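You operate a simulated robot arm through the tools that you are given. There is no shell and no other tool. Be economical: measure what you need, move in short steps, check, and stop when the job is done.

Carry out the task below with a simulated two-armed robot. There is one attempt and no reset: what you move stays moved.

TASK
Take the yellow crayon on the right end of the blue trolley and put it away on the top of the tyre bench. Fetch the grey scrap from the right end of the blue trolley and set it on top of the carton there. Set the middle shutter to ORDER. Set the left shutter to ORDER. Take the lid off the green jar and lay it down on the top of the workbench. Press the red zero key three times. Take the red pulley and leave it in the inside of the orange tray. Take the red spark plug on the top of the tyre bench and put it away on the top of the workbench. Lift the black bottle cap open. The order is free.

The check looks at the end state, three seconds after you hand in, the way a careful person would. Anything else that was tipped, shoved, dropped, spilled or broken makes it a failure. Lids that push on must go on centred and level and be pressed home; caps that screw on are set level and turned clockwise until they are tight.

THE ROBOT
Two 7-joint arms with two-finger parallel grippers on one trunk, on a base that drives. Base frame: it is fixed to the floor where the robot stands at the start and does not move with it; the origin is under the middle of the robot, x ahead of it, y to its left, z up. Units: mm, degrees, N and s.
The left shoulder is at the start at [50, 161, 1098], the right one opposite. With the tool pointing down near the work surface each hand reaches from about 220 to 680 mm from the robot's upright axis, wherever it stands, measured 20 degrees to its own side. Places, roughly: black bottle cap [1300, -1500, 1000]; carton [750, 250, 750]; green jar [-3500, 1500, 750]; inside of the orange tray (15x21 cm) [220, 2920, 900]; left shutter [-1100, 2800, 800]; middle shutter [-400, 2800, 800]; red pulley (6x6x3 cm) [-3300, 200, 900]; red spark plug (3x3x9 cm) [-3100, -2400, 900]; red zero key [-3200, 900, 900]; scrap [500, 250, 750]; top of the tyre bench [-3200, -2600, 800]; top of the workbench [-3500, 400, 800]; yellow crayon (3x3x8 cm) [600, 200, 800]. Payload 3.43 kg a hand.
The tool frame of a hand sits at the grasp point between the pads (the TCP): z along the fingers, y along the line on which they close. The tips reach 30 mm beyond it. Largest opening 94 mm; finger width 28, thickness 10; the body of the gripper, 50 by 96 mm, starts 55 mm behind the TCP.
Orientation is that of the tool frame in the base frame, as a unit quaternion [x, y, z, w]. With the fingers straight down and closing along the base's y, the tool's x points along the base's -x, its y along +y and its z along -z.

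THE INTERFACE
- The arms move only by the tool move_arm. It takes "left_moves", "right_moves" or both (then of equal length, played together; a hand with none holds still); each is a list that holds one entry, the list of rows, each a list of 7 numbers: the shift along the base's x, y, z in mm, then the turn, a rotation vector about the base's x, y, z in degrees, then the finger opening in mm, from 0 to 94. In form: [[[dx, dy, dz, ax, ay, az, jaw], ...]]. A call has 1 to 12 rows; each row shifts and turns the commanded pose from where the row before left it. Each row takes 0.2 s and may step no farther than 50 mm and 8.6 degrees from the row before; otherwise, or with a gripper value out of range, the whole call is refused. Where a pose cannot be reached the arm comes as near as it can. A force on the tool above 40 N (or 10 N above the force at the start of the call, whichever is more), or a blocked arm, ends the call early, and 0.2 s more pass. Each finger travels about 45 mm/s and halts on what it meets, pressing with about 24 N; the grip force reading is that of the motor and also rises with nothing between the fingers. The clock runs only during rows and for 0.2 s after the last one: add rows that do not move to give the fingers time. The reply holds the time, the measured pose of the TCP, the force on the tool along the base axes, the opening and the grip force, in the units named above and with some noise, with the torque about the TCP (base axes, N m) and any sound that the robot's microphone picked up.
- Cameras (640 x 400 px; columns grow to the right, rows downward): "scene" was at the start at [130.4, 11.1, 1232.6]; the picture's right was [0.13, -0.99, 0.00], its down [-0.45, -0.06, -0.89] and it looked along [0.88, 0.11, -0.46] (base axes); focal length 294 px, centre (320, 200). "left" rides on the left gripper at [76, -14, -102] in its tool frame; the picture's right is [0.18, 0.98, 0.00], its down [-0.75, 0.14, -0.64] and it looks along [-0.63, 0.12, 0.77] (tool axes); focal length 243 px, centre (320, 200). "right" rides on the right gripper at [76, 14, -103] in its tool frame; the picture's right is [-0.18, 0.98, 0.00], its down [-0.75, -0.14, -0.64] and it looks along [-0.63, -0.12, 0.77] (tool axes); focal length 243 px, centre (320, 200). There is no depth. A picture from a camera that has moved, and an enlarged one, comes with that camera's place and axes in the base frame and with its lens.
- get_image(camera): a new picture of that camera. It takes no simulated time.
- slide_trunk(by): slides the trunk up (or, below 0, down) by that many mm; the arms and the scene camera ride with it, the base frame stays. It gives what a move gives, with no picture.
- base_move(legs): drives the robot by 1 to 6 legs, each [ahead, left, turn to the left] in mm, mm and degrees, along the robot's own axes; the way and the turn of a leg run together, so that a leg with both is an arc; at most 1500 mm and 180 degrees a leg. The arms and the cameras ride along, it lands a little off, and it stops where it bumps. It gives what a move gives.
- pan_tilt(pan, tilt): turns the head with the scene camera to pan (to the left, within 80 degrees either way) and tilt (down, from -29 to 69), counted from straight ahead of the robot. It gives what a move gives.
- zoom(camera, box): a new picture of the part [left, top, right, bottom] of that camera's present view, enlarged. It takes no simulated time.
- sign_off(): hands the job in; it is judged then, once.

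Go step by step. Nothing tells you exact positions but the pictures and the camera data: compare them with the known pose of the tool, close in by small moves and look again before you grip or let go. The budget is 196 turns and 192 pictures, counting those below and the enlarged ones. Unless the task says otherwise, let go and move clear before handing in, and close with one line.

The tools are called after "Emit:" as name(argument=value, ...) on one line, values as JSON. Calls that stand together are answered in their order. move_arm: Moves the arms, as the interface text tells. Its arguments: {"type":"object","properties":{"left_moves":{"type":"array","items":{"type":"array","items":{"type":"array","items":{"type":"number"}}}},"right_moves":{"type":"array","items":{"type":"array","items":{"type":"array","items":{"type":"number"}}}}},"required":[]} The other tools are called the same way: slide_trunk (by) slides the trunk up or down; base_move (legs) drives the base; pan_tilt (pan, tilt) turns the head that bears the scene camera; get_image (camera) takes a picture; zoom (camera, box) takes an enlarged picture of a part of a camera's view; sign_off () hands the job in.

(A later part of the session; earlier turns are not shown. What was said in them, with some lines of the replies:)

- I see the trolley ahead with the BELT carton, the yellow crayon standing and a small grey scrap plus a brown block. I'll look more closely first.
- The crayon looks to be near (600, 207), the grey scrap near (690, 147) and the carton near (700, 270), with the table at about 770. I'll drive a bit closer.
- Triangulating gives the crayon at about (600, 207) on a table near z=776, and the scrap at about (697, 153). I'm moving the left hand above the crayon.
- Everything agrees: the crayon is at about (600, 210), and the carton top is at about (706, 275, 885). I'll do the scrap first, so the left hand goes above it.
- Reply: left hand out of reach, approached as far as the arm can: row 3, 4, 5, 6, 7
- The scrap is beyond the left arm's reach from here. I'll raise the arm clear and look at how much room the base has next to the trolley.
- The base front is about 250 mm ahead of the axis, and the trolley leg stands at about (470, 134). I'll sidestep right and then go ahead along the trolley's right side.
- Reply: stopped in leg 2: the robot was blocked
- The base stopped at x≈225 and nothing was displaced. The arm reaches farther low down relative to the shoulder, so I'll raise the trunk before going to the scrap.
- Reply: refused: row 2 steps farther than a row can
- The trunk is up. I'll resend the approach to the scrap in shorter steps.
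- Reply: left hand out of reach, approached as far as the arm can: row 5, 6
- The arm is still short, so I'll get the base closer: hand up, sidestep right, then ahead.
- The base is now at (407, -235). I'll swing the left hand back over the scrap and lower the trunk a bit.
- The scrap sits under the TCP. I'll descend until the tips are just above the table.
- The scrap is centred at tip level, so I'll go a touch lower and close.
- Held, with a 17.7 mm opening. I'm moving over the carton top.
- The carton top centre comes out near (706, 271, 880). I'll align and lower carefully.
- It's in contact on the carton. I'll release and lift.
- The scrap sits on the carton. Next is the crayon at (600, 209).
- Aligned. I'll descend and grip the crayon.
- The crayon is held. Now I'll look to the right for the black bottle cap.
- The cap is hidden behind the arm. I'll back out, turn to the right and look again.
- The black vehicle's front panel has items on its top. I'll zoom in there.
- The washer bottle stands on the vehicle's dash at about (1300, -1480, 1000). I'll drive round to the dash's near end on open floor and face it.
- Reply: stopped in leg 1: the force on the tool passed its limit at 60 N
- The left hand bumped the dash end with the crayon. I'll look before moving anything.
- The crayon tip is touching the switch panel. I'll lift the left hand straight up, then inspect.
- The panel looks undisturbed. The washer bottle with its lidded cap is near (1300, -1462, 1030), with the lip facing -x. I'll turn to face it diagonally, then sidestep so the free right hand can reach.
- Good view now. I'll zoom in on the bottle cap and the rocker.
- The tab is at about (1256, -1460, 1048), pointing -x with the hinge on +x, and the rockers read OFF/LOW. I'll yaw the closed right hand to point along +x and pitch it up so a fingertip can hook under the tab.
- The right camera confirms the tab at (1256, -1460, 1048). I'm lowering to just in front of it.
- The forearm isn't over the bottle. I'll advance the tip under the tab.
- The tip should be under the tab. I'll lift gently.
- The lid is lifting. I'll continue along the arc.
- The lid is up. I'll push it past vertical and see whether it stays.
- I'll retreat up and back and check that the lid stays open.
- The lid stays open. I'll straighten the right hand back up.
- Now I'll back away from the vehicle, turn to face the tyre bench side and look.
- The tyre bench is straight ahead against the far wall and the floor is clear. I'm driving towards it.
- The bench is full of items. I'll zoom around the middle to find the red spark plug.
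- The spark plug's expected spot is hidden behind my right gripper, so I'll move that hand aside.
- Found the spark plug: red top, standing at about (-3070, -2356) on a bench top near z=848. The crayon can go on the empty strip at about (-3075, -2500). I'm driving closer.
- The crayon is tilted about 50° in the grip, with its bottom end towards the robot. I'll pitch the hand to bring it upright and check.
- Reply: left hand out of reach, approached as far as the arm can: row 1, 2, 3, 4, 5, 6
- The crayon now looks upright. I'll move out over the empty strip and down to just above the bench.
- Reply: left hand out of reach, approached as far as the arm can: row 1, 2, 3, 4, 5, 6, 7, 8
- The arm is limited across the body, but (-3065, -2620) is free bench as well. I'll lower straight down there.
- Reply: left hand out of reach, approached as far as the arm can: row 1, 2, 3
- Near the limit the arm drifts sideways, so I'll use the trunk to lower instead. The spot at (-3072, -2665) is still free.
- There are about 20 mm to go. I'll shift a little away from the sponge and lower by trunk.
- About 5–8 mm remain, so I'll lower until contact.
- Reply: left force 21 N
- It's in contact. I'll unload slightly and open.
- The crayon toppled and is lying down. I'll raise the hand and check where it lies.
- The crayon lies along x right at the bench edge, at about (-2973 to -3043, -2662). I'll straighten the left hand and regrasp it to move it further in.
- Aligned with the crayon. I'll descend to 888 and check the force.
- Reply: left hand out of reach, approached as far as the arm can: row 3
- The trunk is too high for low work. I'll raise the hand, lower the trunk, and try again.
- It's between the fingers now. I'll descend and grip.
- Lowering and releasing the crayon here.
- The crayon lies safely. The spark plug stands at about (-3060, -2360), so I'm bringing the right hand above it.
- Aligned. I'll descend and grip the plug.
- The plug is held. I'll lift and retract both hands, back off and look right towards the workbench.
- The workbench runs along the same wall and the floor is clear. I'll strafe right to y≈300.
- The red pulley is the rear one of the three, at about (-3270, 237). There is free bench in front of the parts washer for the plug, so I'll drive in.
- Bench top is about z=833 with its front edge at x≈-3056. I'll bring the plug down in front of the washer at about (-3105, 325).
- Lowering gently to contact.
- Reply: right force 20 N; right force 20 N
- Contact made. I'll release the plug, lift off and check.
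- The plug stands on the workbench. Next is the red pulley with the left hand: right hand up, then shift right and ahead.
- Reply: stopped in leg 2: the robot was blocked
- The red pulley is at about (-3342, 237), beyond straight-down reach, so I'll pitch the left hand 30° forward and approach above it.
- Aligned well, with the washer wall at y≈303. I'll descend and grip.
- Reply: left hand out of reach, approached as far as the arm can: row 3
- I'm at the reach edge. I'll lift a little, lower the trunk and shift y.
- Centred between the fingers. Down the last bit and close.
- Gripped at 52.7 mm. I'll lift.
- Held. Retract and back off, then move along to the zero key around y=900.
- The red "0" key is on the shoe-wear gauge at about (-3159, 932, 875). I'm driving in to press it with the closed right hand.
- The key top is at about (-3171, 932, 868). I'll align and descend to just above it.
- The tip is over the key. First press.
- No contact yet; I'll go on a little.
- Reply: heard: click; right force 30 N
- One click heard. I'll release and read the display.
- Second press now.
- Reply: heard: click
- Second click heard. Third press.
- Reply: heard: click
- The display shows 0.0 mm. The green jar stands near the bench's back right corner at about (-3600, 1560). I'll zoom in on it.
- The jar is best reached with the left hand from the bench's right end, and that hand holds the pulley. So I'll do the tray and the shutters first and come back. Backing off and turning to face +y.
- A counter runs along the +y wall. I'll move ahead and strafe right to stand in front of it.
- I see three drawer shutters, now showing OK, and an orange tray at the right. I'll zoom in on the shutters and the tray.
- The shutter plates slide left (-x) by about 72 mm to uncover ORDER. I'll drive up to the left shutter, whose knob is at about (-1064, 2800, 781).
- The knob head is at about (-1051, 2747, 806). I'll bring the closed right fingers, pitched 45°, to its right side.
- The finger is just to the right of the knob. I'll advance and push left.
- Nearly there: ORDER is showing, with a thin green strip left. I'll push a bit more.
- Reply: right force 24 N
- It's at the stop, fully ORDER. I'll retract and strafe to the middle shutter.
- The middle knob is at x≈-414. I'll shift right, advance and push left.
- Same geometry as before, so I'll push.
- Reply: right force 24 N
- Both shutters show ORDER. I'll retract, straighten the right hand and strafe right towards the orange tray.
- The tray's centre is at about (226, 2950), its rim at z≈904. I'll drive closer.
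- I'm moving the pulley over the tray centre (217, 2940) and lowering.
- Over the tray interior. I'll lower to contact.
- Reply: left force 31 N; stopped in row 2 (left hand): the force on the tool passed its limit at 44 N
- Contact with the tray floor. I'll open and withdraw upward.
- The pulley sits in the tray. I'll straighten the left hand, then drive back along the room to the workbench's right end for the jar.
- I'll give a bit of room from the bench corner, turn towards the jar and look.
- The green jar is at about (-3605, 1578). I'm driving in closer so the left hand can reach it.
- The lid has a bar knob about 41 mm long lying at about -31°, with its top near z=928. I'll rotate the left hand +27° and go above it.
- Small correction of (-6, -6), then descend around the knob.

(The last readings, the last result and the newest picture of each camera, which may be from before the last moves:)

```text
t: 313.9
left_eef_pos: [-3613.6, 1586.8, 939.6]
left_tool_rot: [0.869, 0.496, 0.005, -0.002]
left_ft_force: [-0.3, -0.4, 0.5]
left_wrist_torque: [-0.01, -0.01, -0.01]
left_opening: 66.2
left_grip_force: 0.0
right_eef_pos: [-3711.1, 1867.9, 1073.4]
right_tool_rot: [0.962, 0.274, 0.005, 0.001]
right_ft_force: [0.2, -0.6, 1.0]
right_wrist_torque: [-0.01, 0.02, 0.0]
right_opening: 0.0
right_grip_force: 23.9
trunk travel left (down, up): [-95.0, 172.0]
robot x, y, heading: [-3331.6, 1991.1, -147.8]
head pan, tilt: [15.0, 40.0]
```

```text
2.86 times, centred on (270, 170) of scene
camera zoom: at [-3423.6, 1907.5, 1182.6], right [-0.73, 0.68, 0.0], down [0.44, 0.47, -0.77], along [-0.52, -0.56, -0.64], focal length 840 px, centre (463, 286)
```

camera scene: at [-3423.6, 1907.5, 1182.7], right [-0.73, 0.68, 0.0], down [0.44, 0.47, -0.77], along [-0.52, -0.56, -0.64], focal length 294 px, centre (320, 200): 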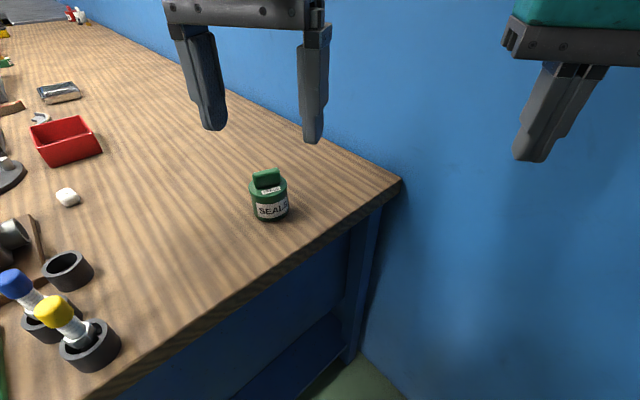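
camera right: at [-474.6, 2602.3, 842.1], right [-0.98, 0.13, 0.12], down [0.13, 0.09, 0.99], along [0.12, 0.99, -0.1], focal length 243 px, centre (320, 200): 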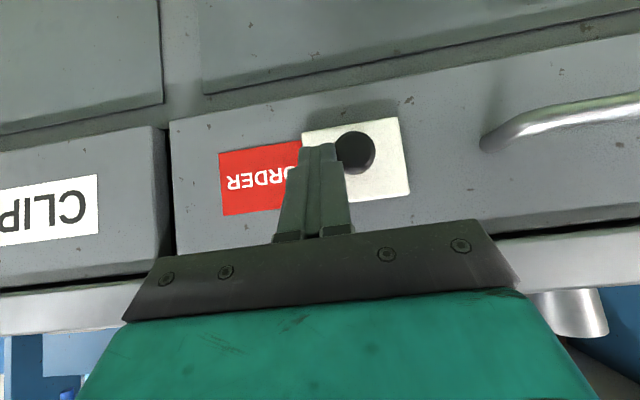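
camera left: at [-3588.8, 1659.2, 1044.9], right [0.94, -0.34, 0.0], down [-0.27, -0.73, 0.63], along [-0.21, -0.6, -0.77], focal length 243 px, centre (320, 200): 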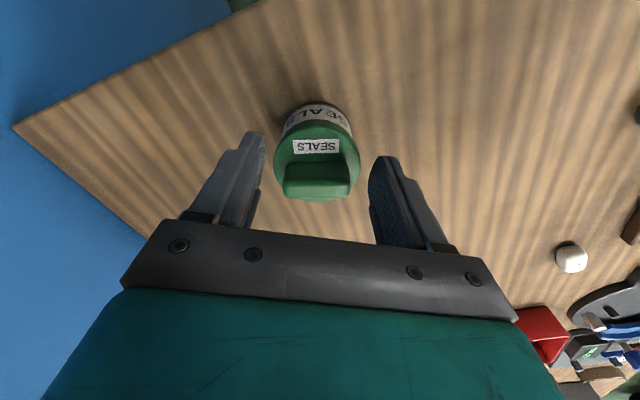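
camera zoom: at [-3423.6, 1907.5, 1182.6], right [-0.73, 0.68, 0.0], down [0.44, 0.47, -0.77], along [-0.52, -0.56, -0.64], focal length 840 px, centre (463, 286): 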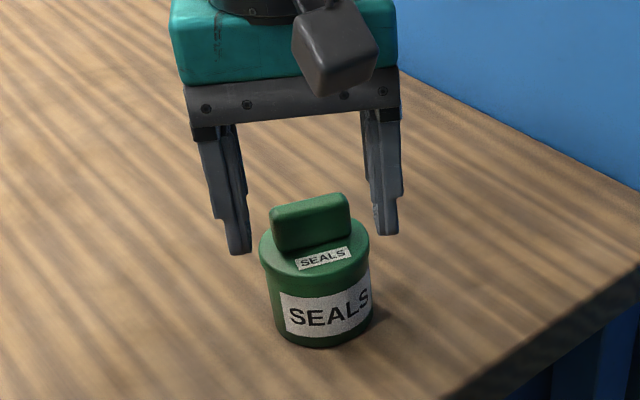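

Aligned; the bar top is about 15 mm below the TCP. I'll lower slightly and close.

Emit:
move_arm(left_moves=[[[0, 0, -3, 0, 0, 0, 60], [0, 0, 0, 0, 0, 0, 48], [0, 0, 0, 0, 0, 0, 36], [0, 0, 0, 0, 0, 0, 25], [0, 0, 0, 0, 0, 0, 25], [0, 0, 0, 0, 0, 0, 25], [0, 0, 0, 0, 0, 0, 25]]])

Emit:
move_arm(left_moves=[[[0, 0, 6, 0, 0, 0, 25], [0, 0, 6, 0, 0, 0, 25], [0, 0, 8, 0, 0, 0, 25], [0, 0, 0, 0, 0, 0, 25]]])

Emit:
zoom(camera="scene", box=[190, 100, 350, 240])

```text
t: 315.5
left_eef_pos: [-3615.2, 1585.7, 937.5]
left_tool_rot: [0.868, 0.497, 0.005, -0.002]
left_ft_force: [0.9, -0.9, 0.1]
left_wrist_torque: [-0.02, 0.0, 0.0]
left_opening: 43.7
left_grip_force: 24.1
right_eef_pos: [-3711.8, 1868.7, 1072.3]
right_tool_rot: [0.962, 0.275, 0.005, 0.001]
right_ft_force: [-0.5, 0.4, -0.4]
right_wrist_torque: [0.01, 0.03, 0.0]
right_opening: 0.1
right_grip_force: 23.3
trunk travel left (down, up): [-95.0, 172.0]
robot x, y, heading: [-3331.5, 1991.3, -148.2]
head pan, tilt: [15.0, 40.0]
heard: snap
```

```text
t: 316.5
left_eef_pos: [-3613.9, 1586.5, 958.1]
left_tool_rot: [0.868, 0.496, 0.005, -0.002]
left_ft_force: [0.5, -0.7, -0.1]
left_wrist_torque: [-0.01, 0.02, 0.02]
left_opening: 43.4
left_grip_force: 24.0
right_eef_pos: [-3711.4, 1868.0, 1072.8]
right_tool_rot: [0.962, 0.274, 0.005, 0.001]
right_ft_force: [0.2, -0.2, 0.5]
right_wrist_torque: [-0.02, 0.0, -0.02]
right_opening: 0.1
right_grip_force: 24.5
trunk travel left (down, up): [-95.0, 172.0]
robot x, y, heading: [-3328.9, 1992.1, -148.1]
head pan, tilt: [15.0, 40.0]
```

```text
2.86 times, centred on (270, 170) of scene
camera zoom: at [-3423.6, 1907.5, 1182.6], right [-0.73, 0.68, 0.0], down [0.44, 0.47, -0.77], along [-0.52, -0.56, -0.64], focal length 840 px, centre (463, 286)
```

zoom: 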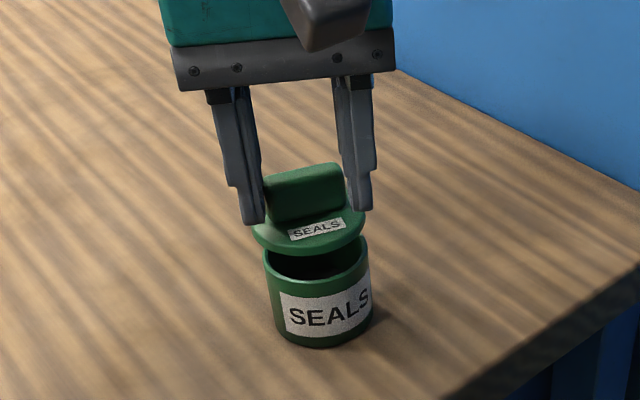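

The lid is off with a snap and the jar stands untouched. I'll raise it and move to the free bench spot at (-3500, 1530).

Emit:
move_arm(left_moves=[[[0, 0, 40, 0, 0, 0, 25], [38, -19, 0, 0, 0, 0, 25], [38, -19, 0, 0, 0, 0, 25], [38, -19, 0, 0, 0, 0, 25], [0, 0, -40, 0, 0, 0, 25], [0, 0, -40, 0, 0, 0, 25], [0, 0, 0, 0, 0, 0, 25]]])

Emit:
get_image(camera="scene")

Emit:
get_image(camera="left")

```text
t: 318.1
left_eef_pos: [-3501.7, 1528.6, 918.1]
left_tool_rot: [0.869, 0.495, 0.005, -0.002]
left_ft_force: [0.3, 0.1, 0.1]
left_wrist_torque: [-0.02, -0.03, 0.0]
left_opening: 43.4
left_grip_force: 24.2
right_eef_pos: [-3712.0, 1868.4, 1073.2]
right_tool_rot: [0.962, 0.274, 0.006, 0.001]
right_ft_force: [0.6, -0.1, -0.1]
right_wrist_torque: [0.01, 0.0, -0.02]
right_opening: 0.0
right_grip_force: 23.8
trunk travel left (down, up): [-95.0, 172.0]
robot x, y, heading: [-3333.6, 1990.3, -148.2]
head pan, tilt: [15.0, 40.0]
```

```text
45 pictures are left
camera scene: at [-3423.6, 1907.5, 1182.6], right [-0.73, 0.68, 0.0], down [0.44, 0.47, -0.77], along [-0.52, -0.56, -0.64], focal length 294 px, centre (320, 200)
```

scene: 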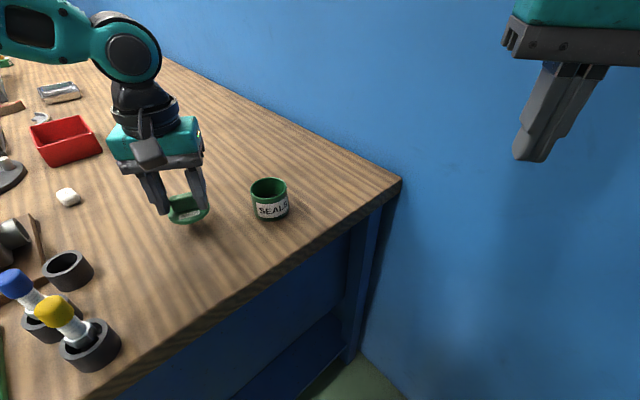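

```text
44 pictures are left
camera left: at [-3475.0, 1601.8, 1022.8], right [0.94, -0.34, 0.0], down [-0.27, -0.73, 0.63], along [-0.21, -0.6, -0.77], focal length 243 px, centre (320, 200)
```

left: 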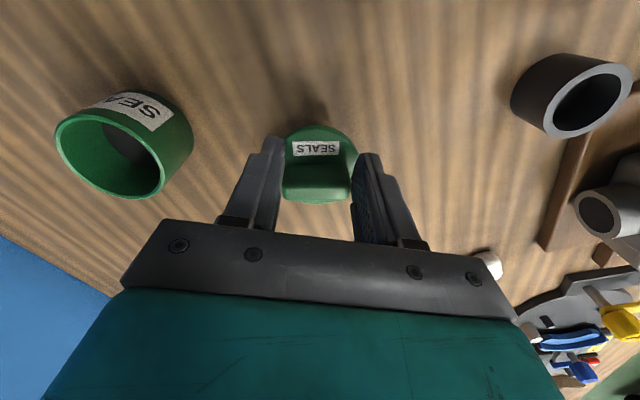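

The spot is clear. Lowering in small steps to contact.

Emit:
move_arm(left_moves=[[[0, 0, -10, 0, 0, 0, 25], [0, 0, -8, 0, 0, 0, 25], [0, 0, -4, 0, 0, 0, 25], [0, 0, 0, 0, 0, 0, 25]]])

Emit:
zoom(camera="scene", box=[110, 140, 270, 250])

```text
t: 319.1
left_eef_pos: [-3499.3, 1528.5, 896.1]
left_tool_rot: [0.868, 0.496, 0.005, -0.002]
left_ft_force: [0.6, 0.0, 0.0]
left_wrist_torque: [0.03, 0.03, 0.01]
left_opening: 43.5
left_grip_force: 24.1
right_eef_pos: [-3710.5, 1867.9, 1072.2]
right_tool_rot: [0.962, 0.274, 0.005, 0.002]
right_ft_force: [-0.6, 0.5, -0.3]
right_wrist_torque: [0.0, 0.01, 0.03]
right_opening: 0.0
right_grip_force: 24.3
trunk travel left (down, up): [-95.0, 172.0]
robot x, y, heading: [-3333.5, 1991.1, -148.2]
head pan, tilt: [15.0, 40.0]
```

```text
3.64 times, centred on (190, 195) of scene
camera zoom: at [-3423.6, 1907.5, 1182.6], right [-0.73, 0.68, 0.0], down [0.44, 0.47, -0.77], along [-0.52, -0.56, -0.64], focal length 1069 px, centre (793, 218)
```

zoom: 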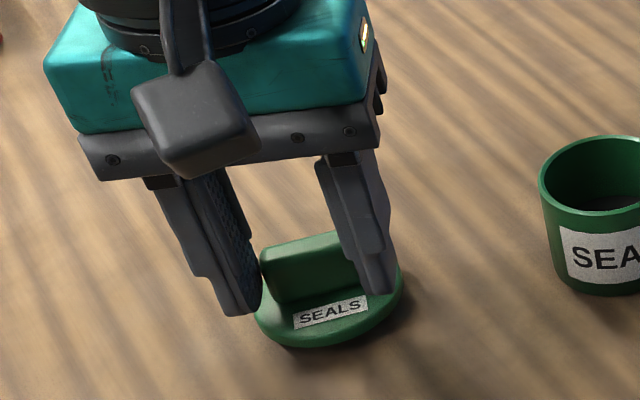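

Emit:
move_arm(left_moves=[[[0, 0, -4, 0, 0, 0, 25], [0, 0, -3, 0, 0, 0, 25], [0, 0, 0, 0, 0, 0, 25]]])

Emit:
move_arm(left_moves=[[[0, 0, -3, 0, 0, 0, 25], [0, 0, 0, 0, 0, 0, 25]]])

```text
t: 319.9
left_eef_pos: [-3499.6, 1528.1, 887.8]
left_tool_rot: [0.868, 0.496, 0.005, -0.002]
left_ft_force: [0.6, -0.1, 0.2]
left_wrist_torque: [0.03, 0.0, 0.0]
left_opening: 43.6
left_grip_force: 23.9
right_eef_pos: [-3711.1, 1867.9, 1072.9]
right_tool_rot: [0.962, 0.274, 0.006, 0.0]
right_ft_force: [-0.7, 0.3, 0.3]
right_wrist_torque: [0.0, -0.05, 0.02]
right_opening: 0.1
right_grip_force: 24.1
trunk travel left (down, up): [-95.0, 172.0]
robot x, y, heading: [-3328.8, 1989.6, -148.0]
head pan, tilt: [15.0, 40.0]
```

```text
t: 320.5
left_eef_pos: [-3501.4, 1529.5, 885.8]
left_tool_rot: [0.868, 0.496, 0.004, -0.001]
left_ft_force: [1.2, -0.7, 7.8]
left_wrist_torque: [-0.05, -0.02, 0.05]
left_opening: 43.2
left_grip_force: 24.1
right_eef_pos: [-3711.2, 1867.6, 1073.4]
right_tool_rot: [0.962, 0.274, 0.005, 0.002]
right_ft_force: [0.5, 0.1, -0.7]
right_wrist_torque: [0.02, -0.01, 0.0]
right_opening: 0.0
right_grip_force: 24.0
trunk travel left (down, up): [-95.0, 172.0]
robot x, y, heading: [-3333.6, 1992.8, -148.3]
head pan, tilt: [15.0, 40.0]
```

Contact. I'll release and lift clear.

Emit:
move_arm(left_moves=[[[0, 0, 0, 0, 0, 0, 50], [0, 0, 0, 0, 0, 0, 60], [0, 0, 0, 0, 0, 0, 66], [0, 0, 0, 0, 0, 0, 66], [0, 0, 40, 0, 0, 0, 66], [0, 0, 45, 0, 0, 0, 66], [0, 0, 45, 0, 0, 0, 66], [0, 0, 45, 0, 0, 0, 66], [0, 0, 0, 0, 0, 0, 66]]])

Emit:
get_image(camera="scene")

```text
t: 322.5
left_eef_pos: [-3498.0, 1529.3, 1062.1]
left_tool_rot: [0.869, 0.495, 0.005, -0.003]
left_ft_force: [1.1, -0.7, 0.4]
left_wrist_torque: [-0.03, 0.01, -0.01]
left_opening: 66.1
left_grip_force: 0.1
right_eef_pos: [-3711.5, 1868.8, 1072.5]
right_tool_rot: [0.962, 0.273, 0.005, 0.001]
right_ft_force: [-0.2, 0.5, 1.1]
right_wrist_torque: [0.02, -0.03, -0.03]
right_opening: 0.0
right_grip_force: 23.5
trunk travel left (down, up): [-95.0, 172.0]
robot x, y, heading: [-3331.4, 1992.5, -148.2]
head pan, tilt: [15.0, 40.0]
```

```text
42 pictures are left
camera scene: at [-3423.6, 1907.5, 1182.6], right [-0.73, 0.68, 0.0], down [0.44, 0.47, -0.77], along [-0.52, -0.56, -0.64], focal length 294 px, centre (320, 200)
```

scene: 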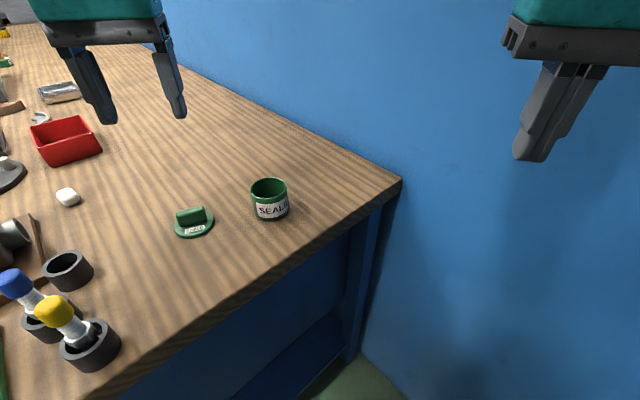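

The lid lies on the workbench beside the open jar, both hands are empty and clear, and every item on the list is done. The dash rocker I brushed still reads OFF, and no click was heard at that contact. The crayon is lying down on the tyre bench rather than standing. I'm handing in now.

Emit:
sign_off()

```text
The job is handed in.
```

All nine jobs are done and handed in. Two things to know: the yellow crayon lies on its side on the tyre bench instead of standing, and early on I bumped the black vehicle's dash with it. The headlamp switch there still reads OFF, and I heard no click when I hit it.
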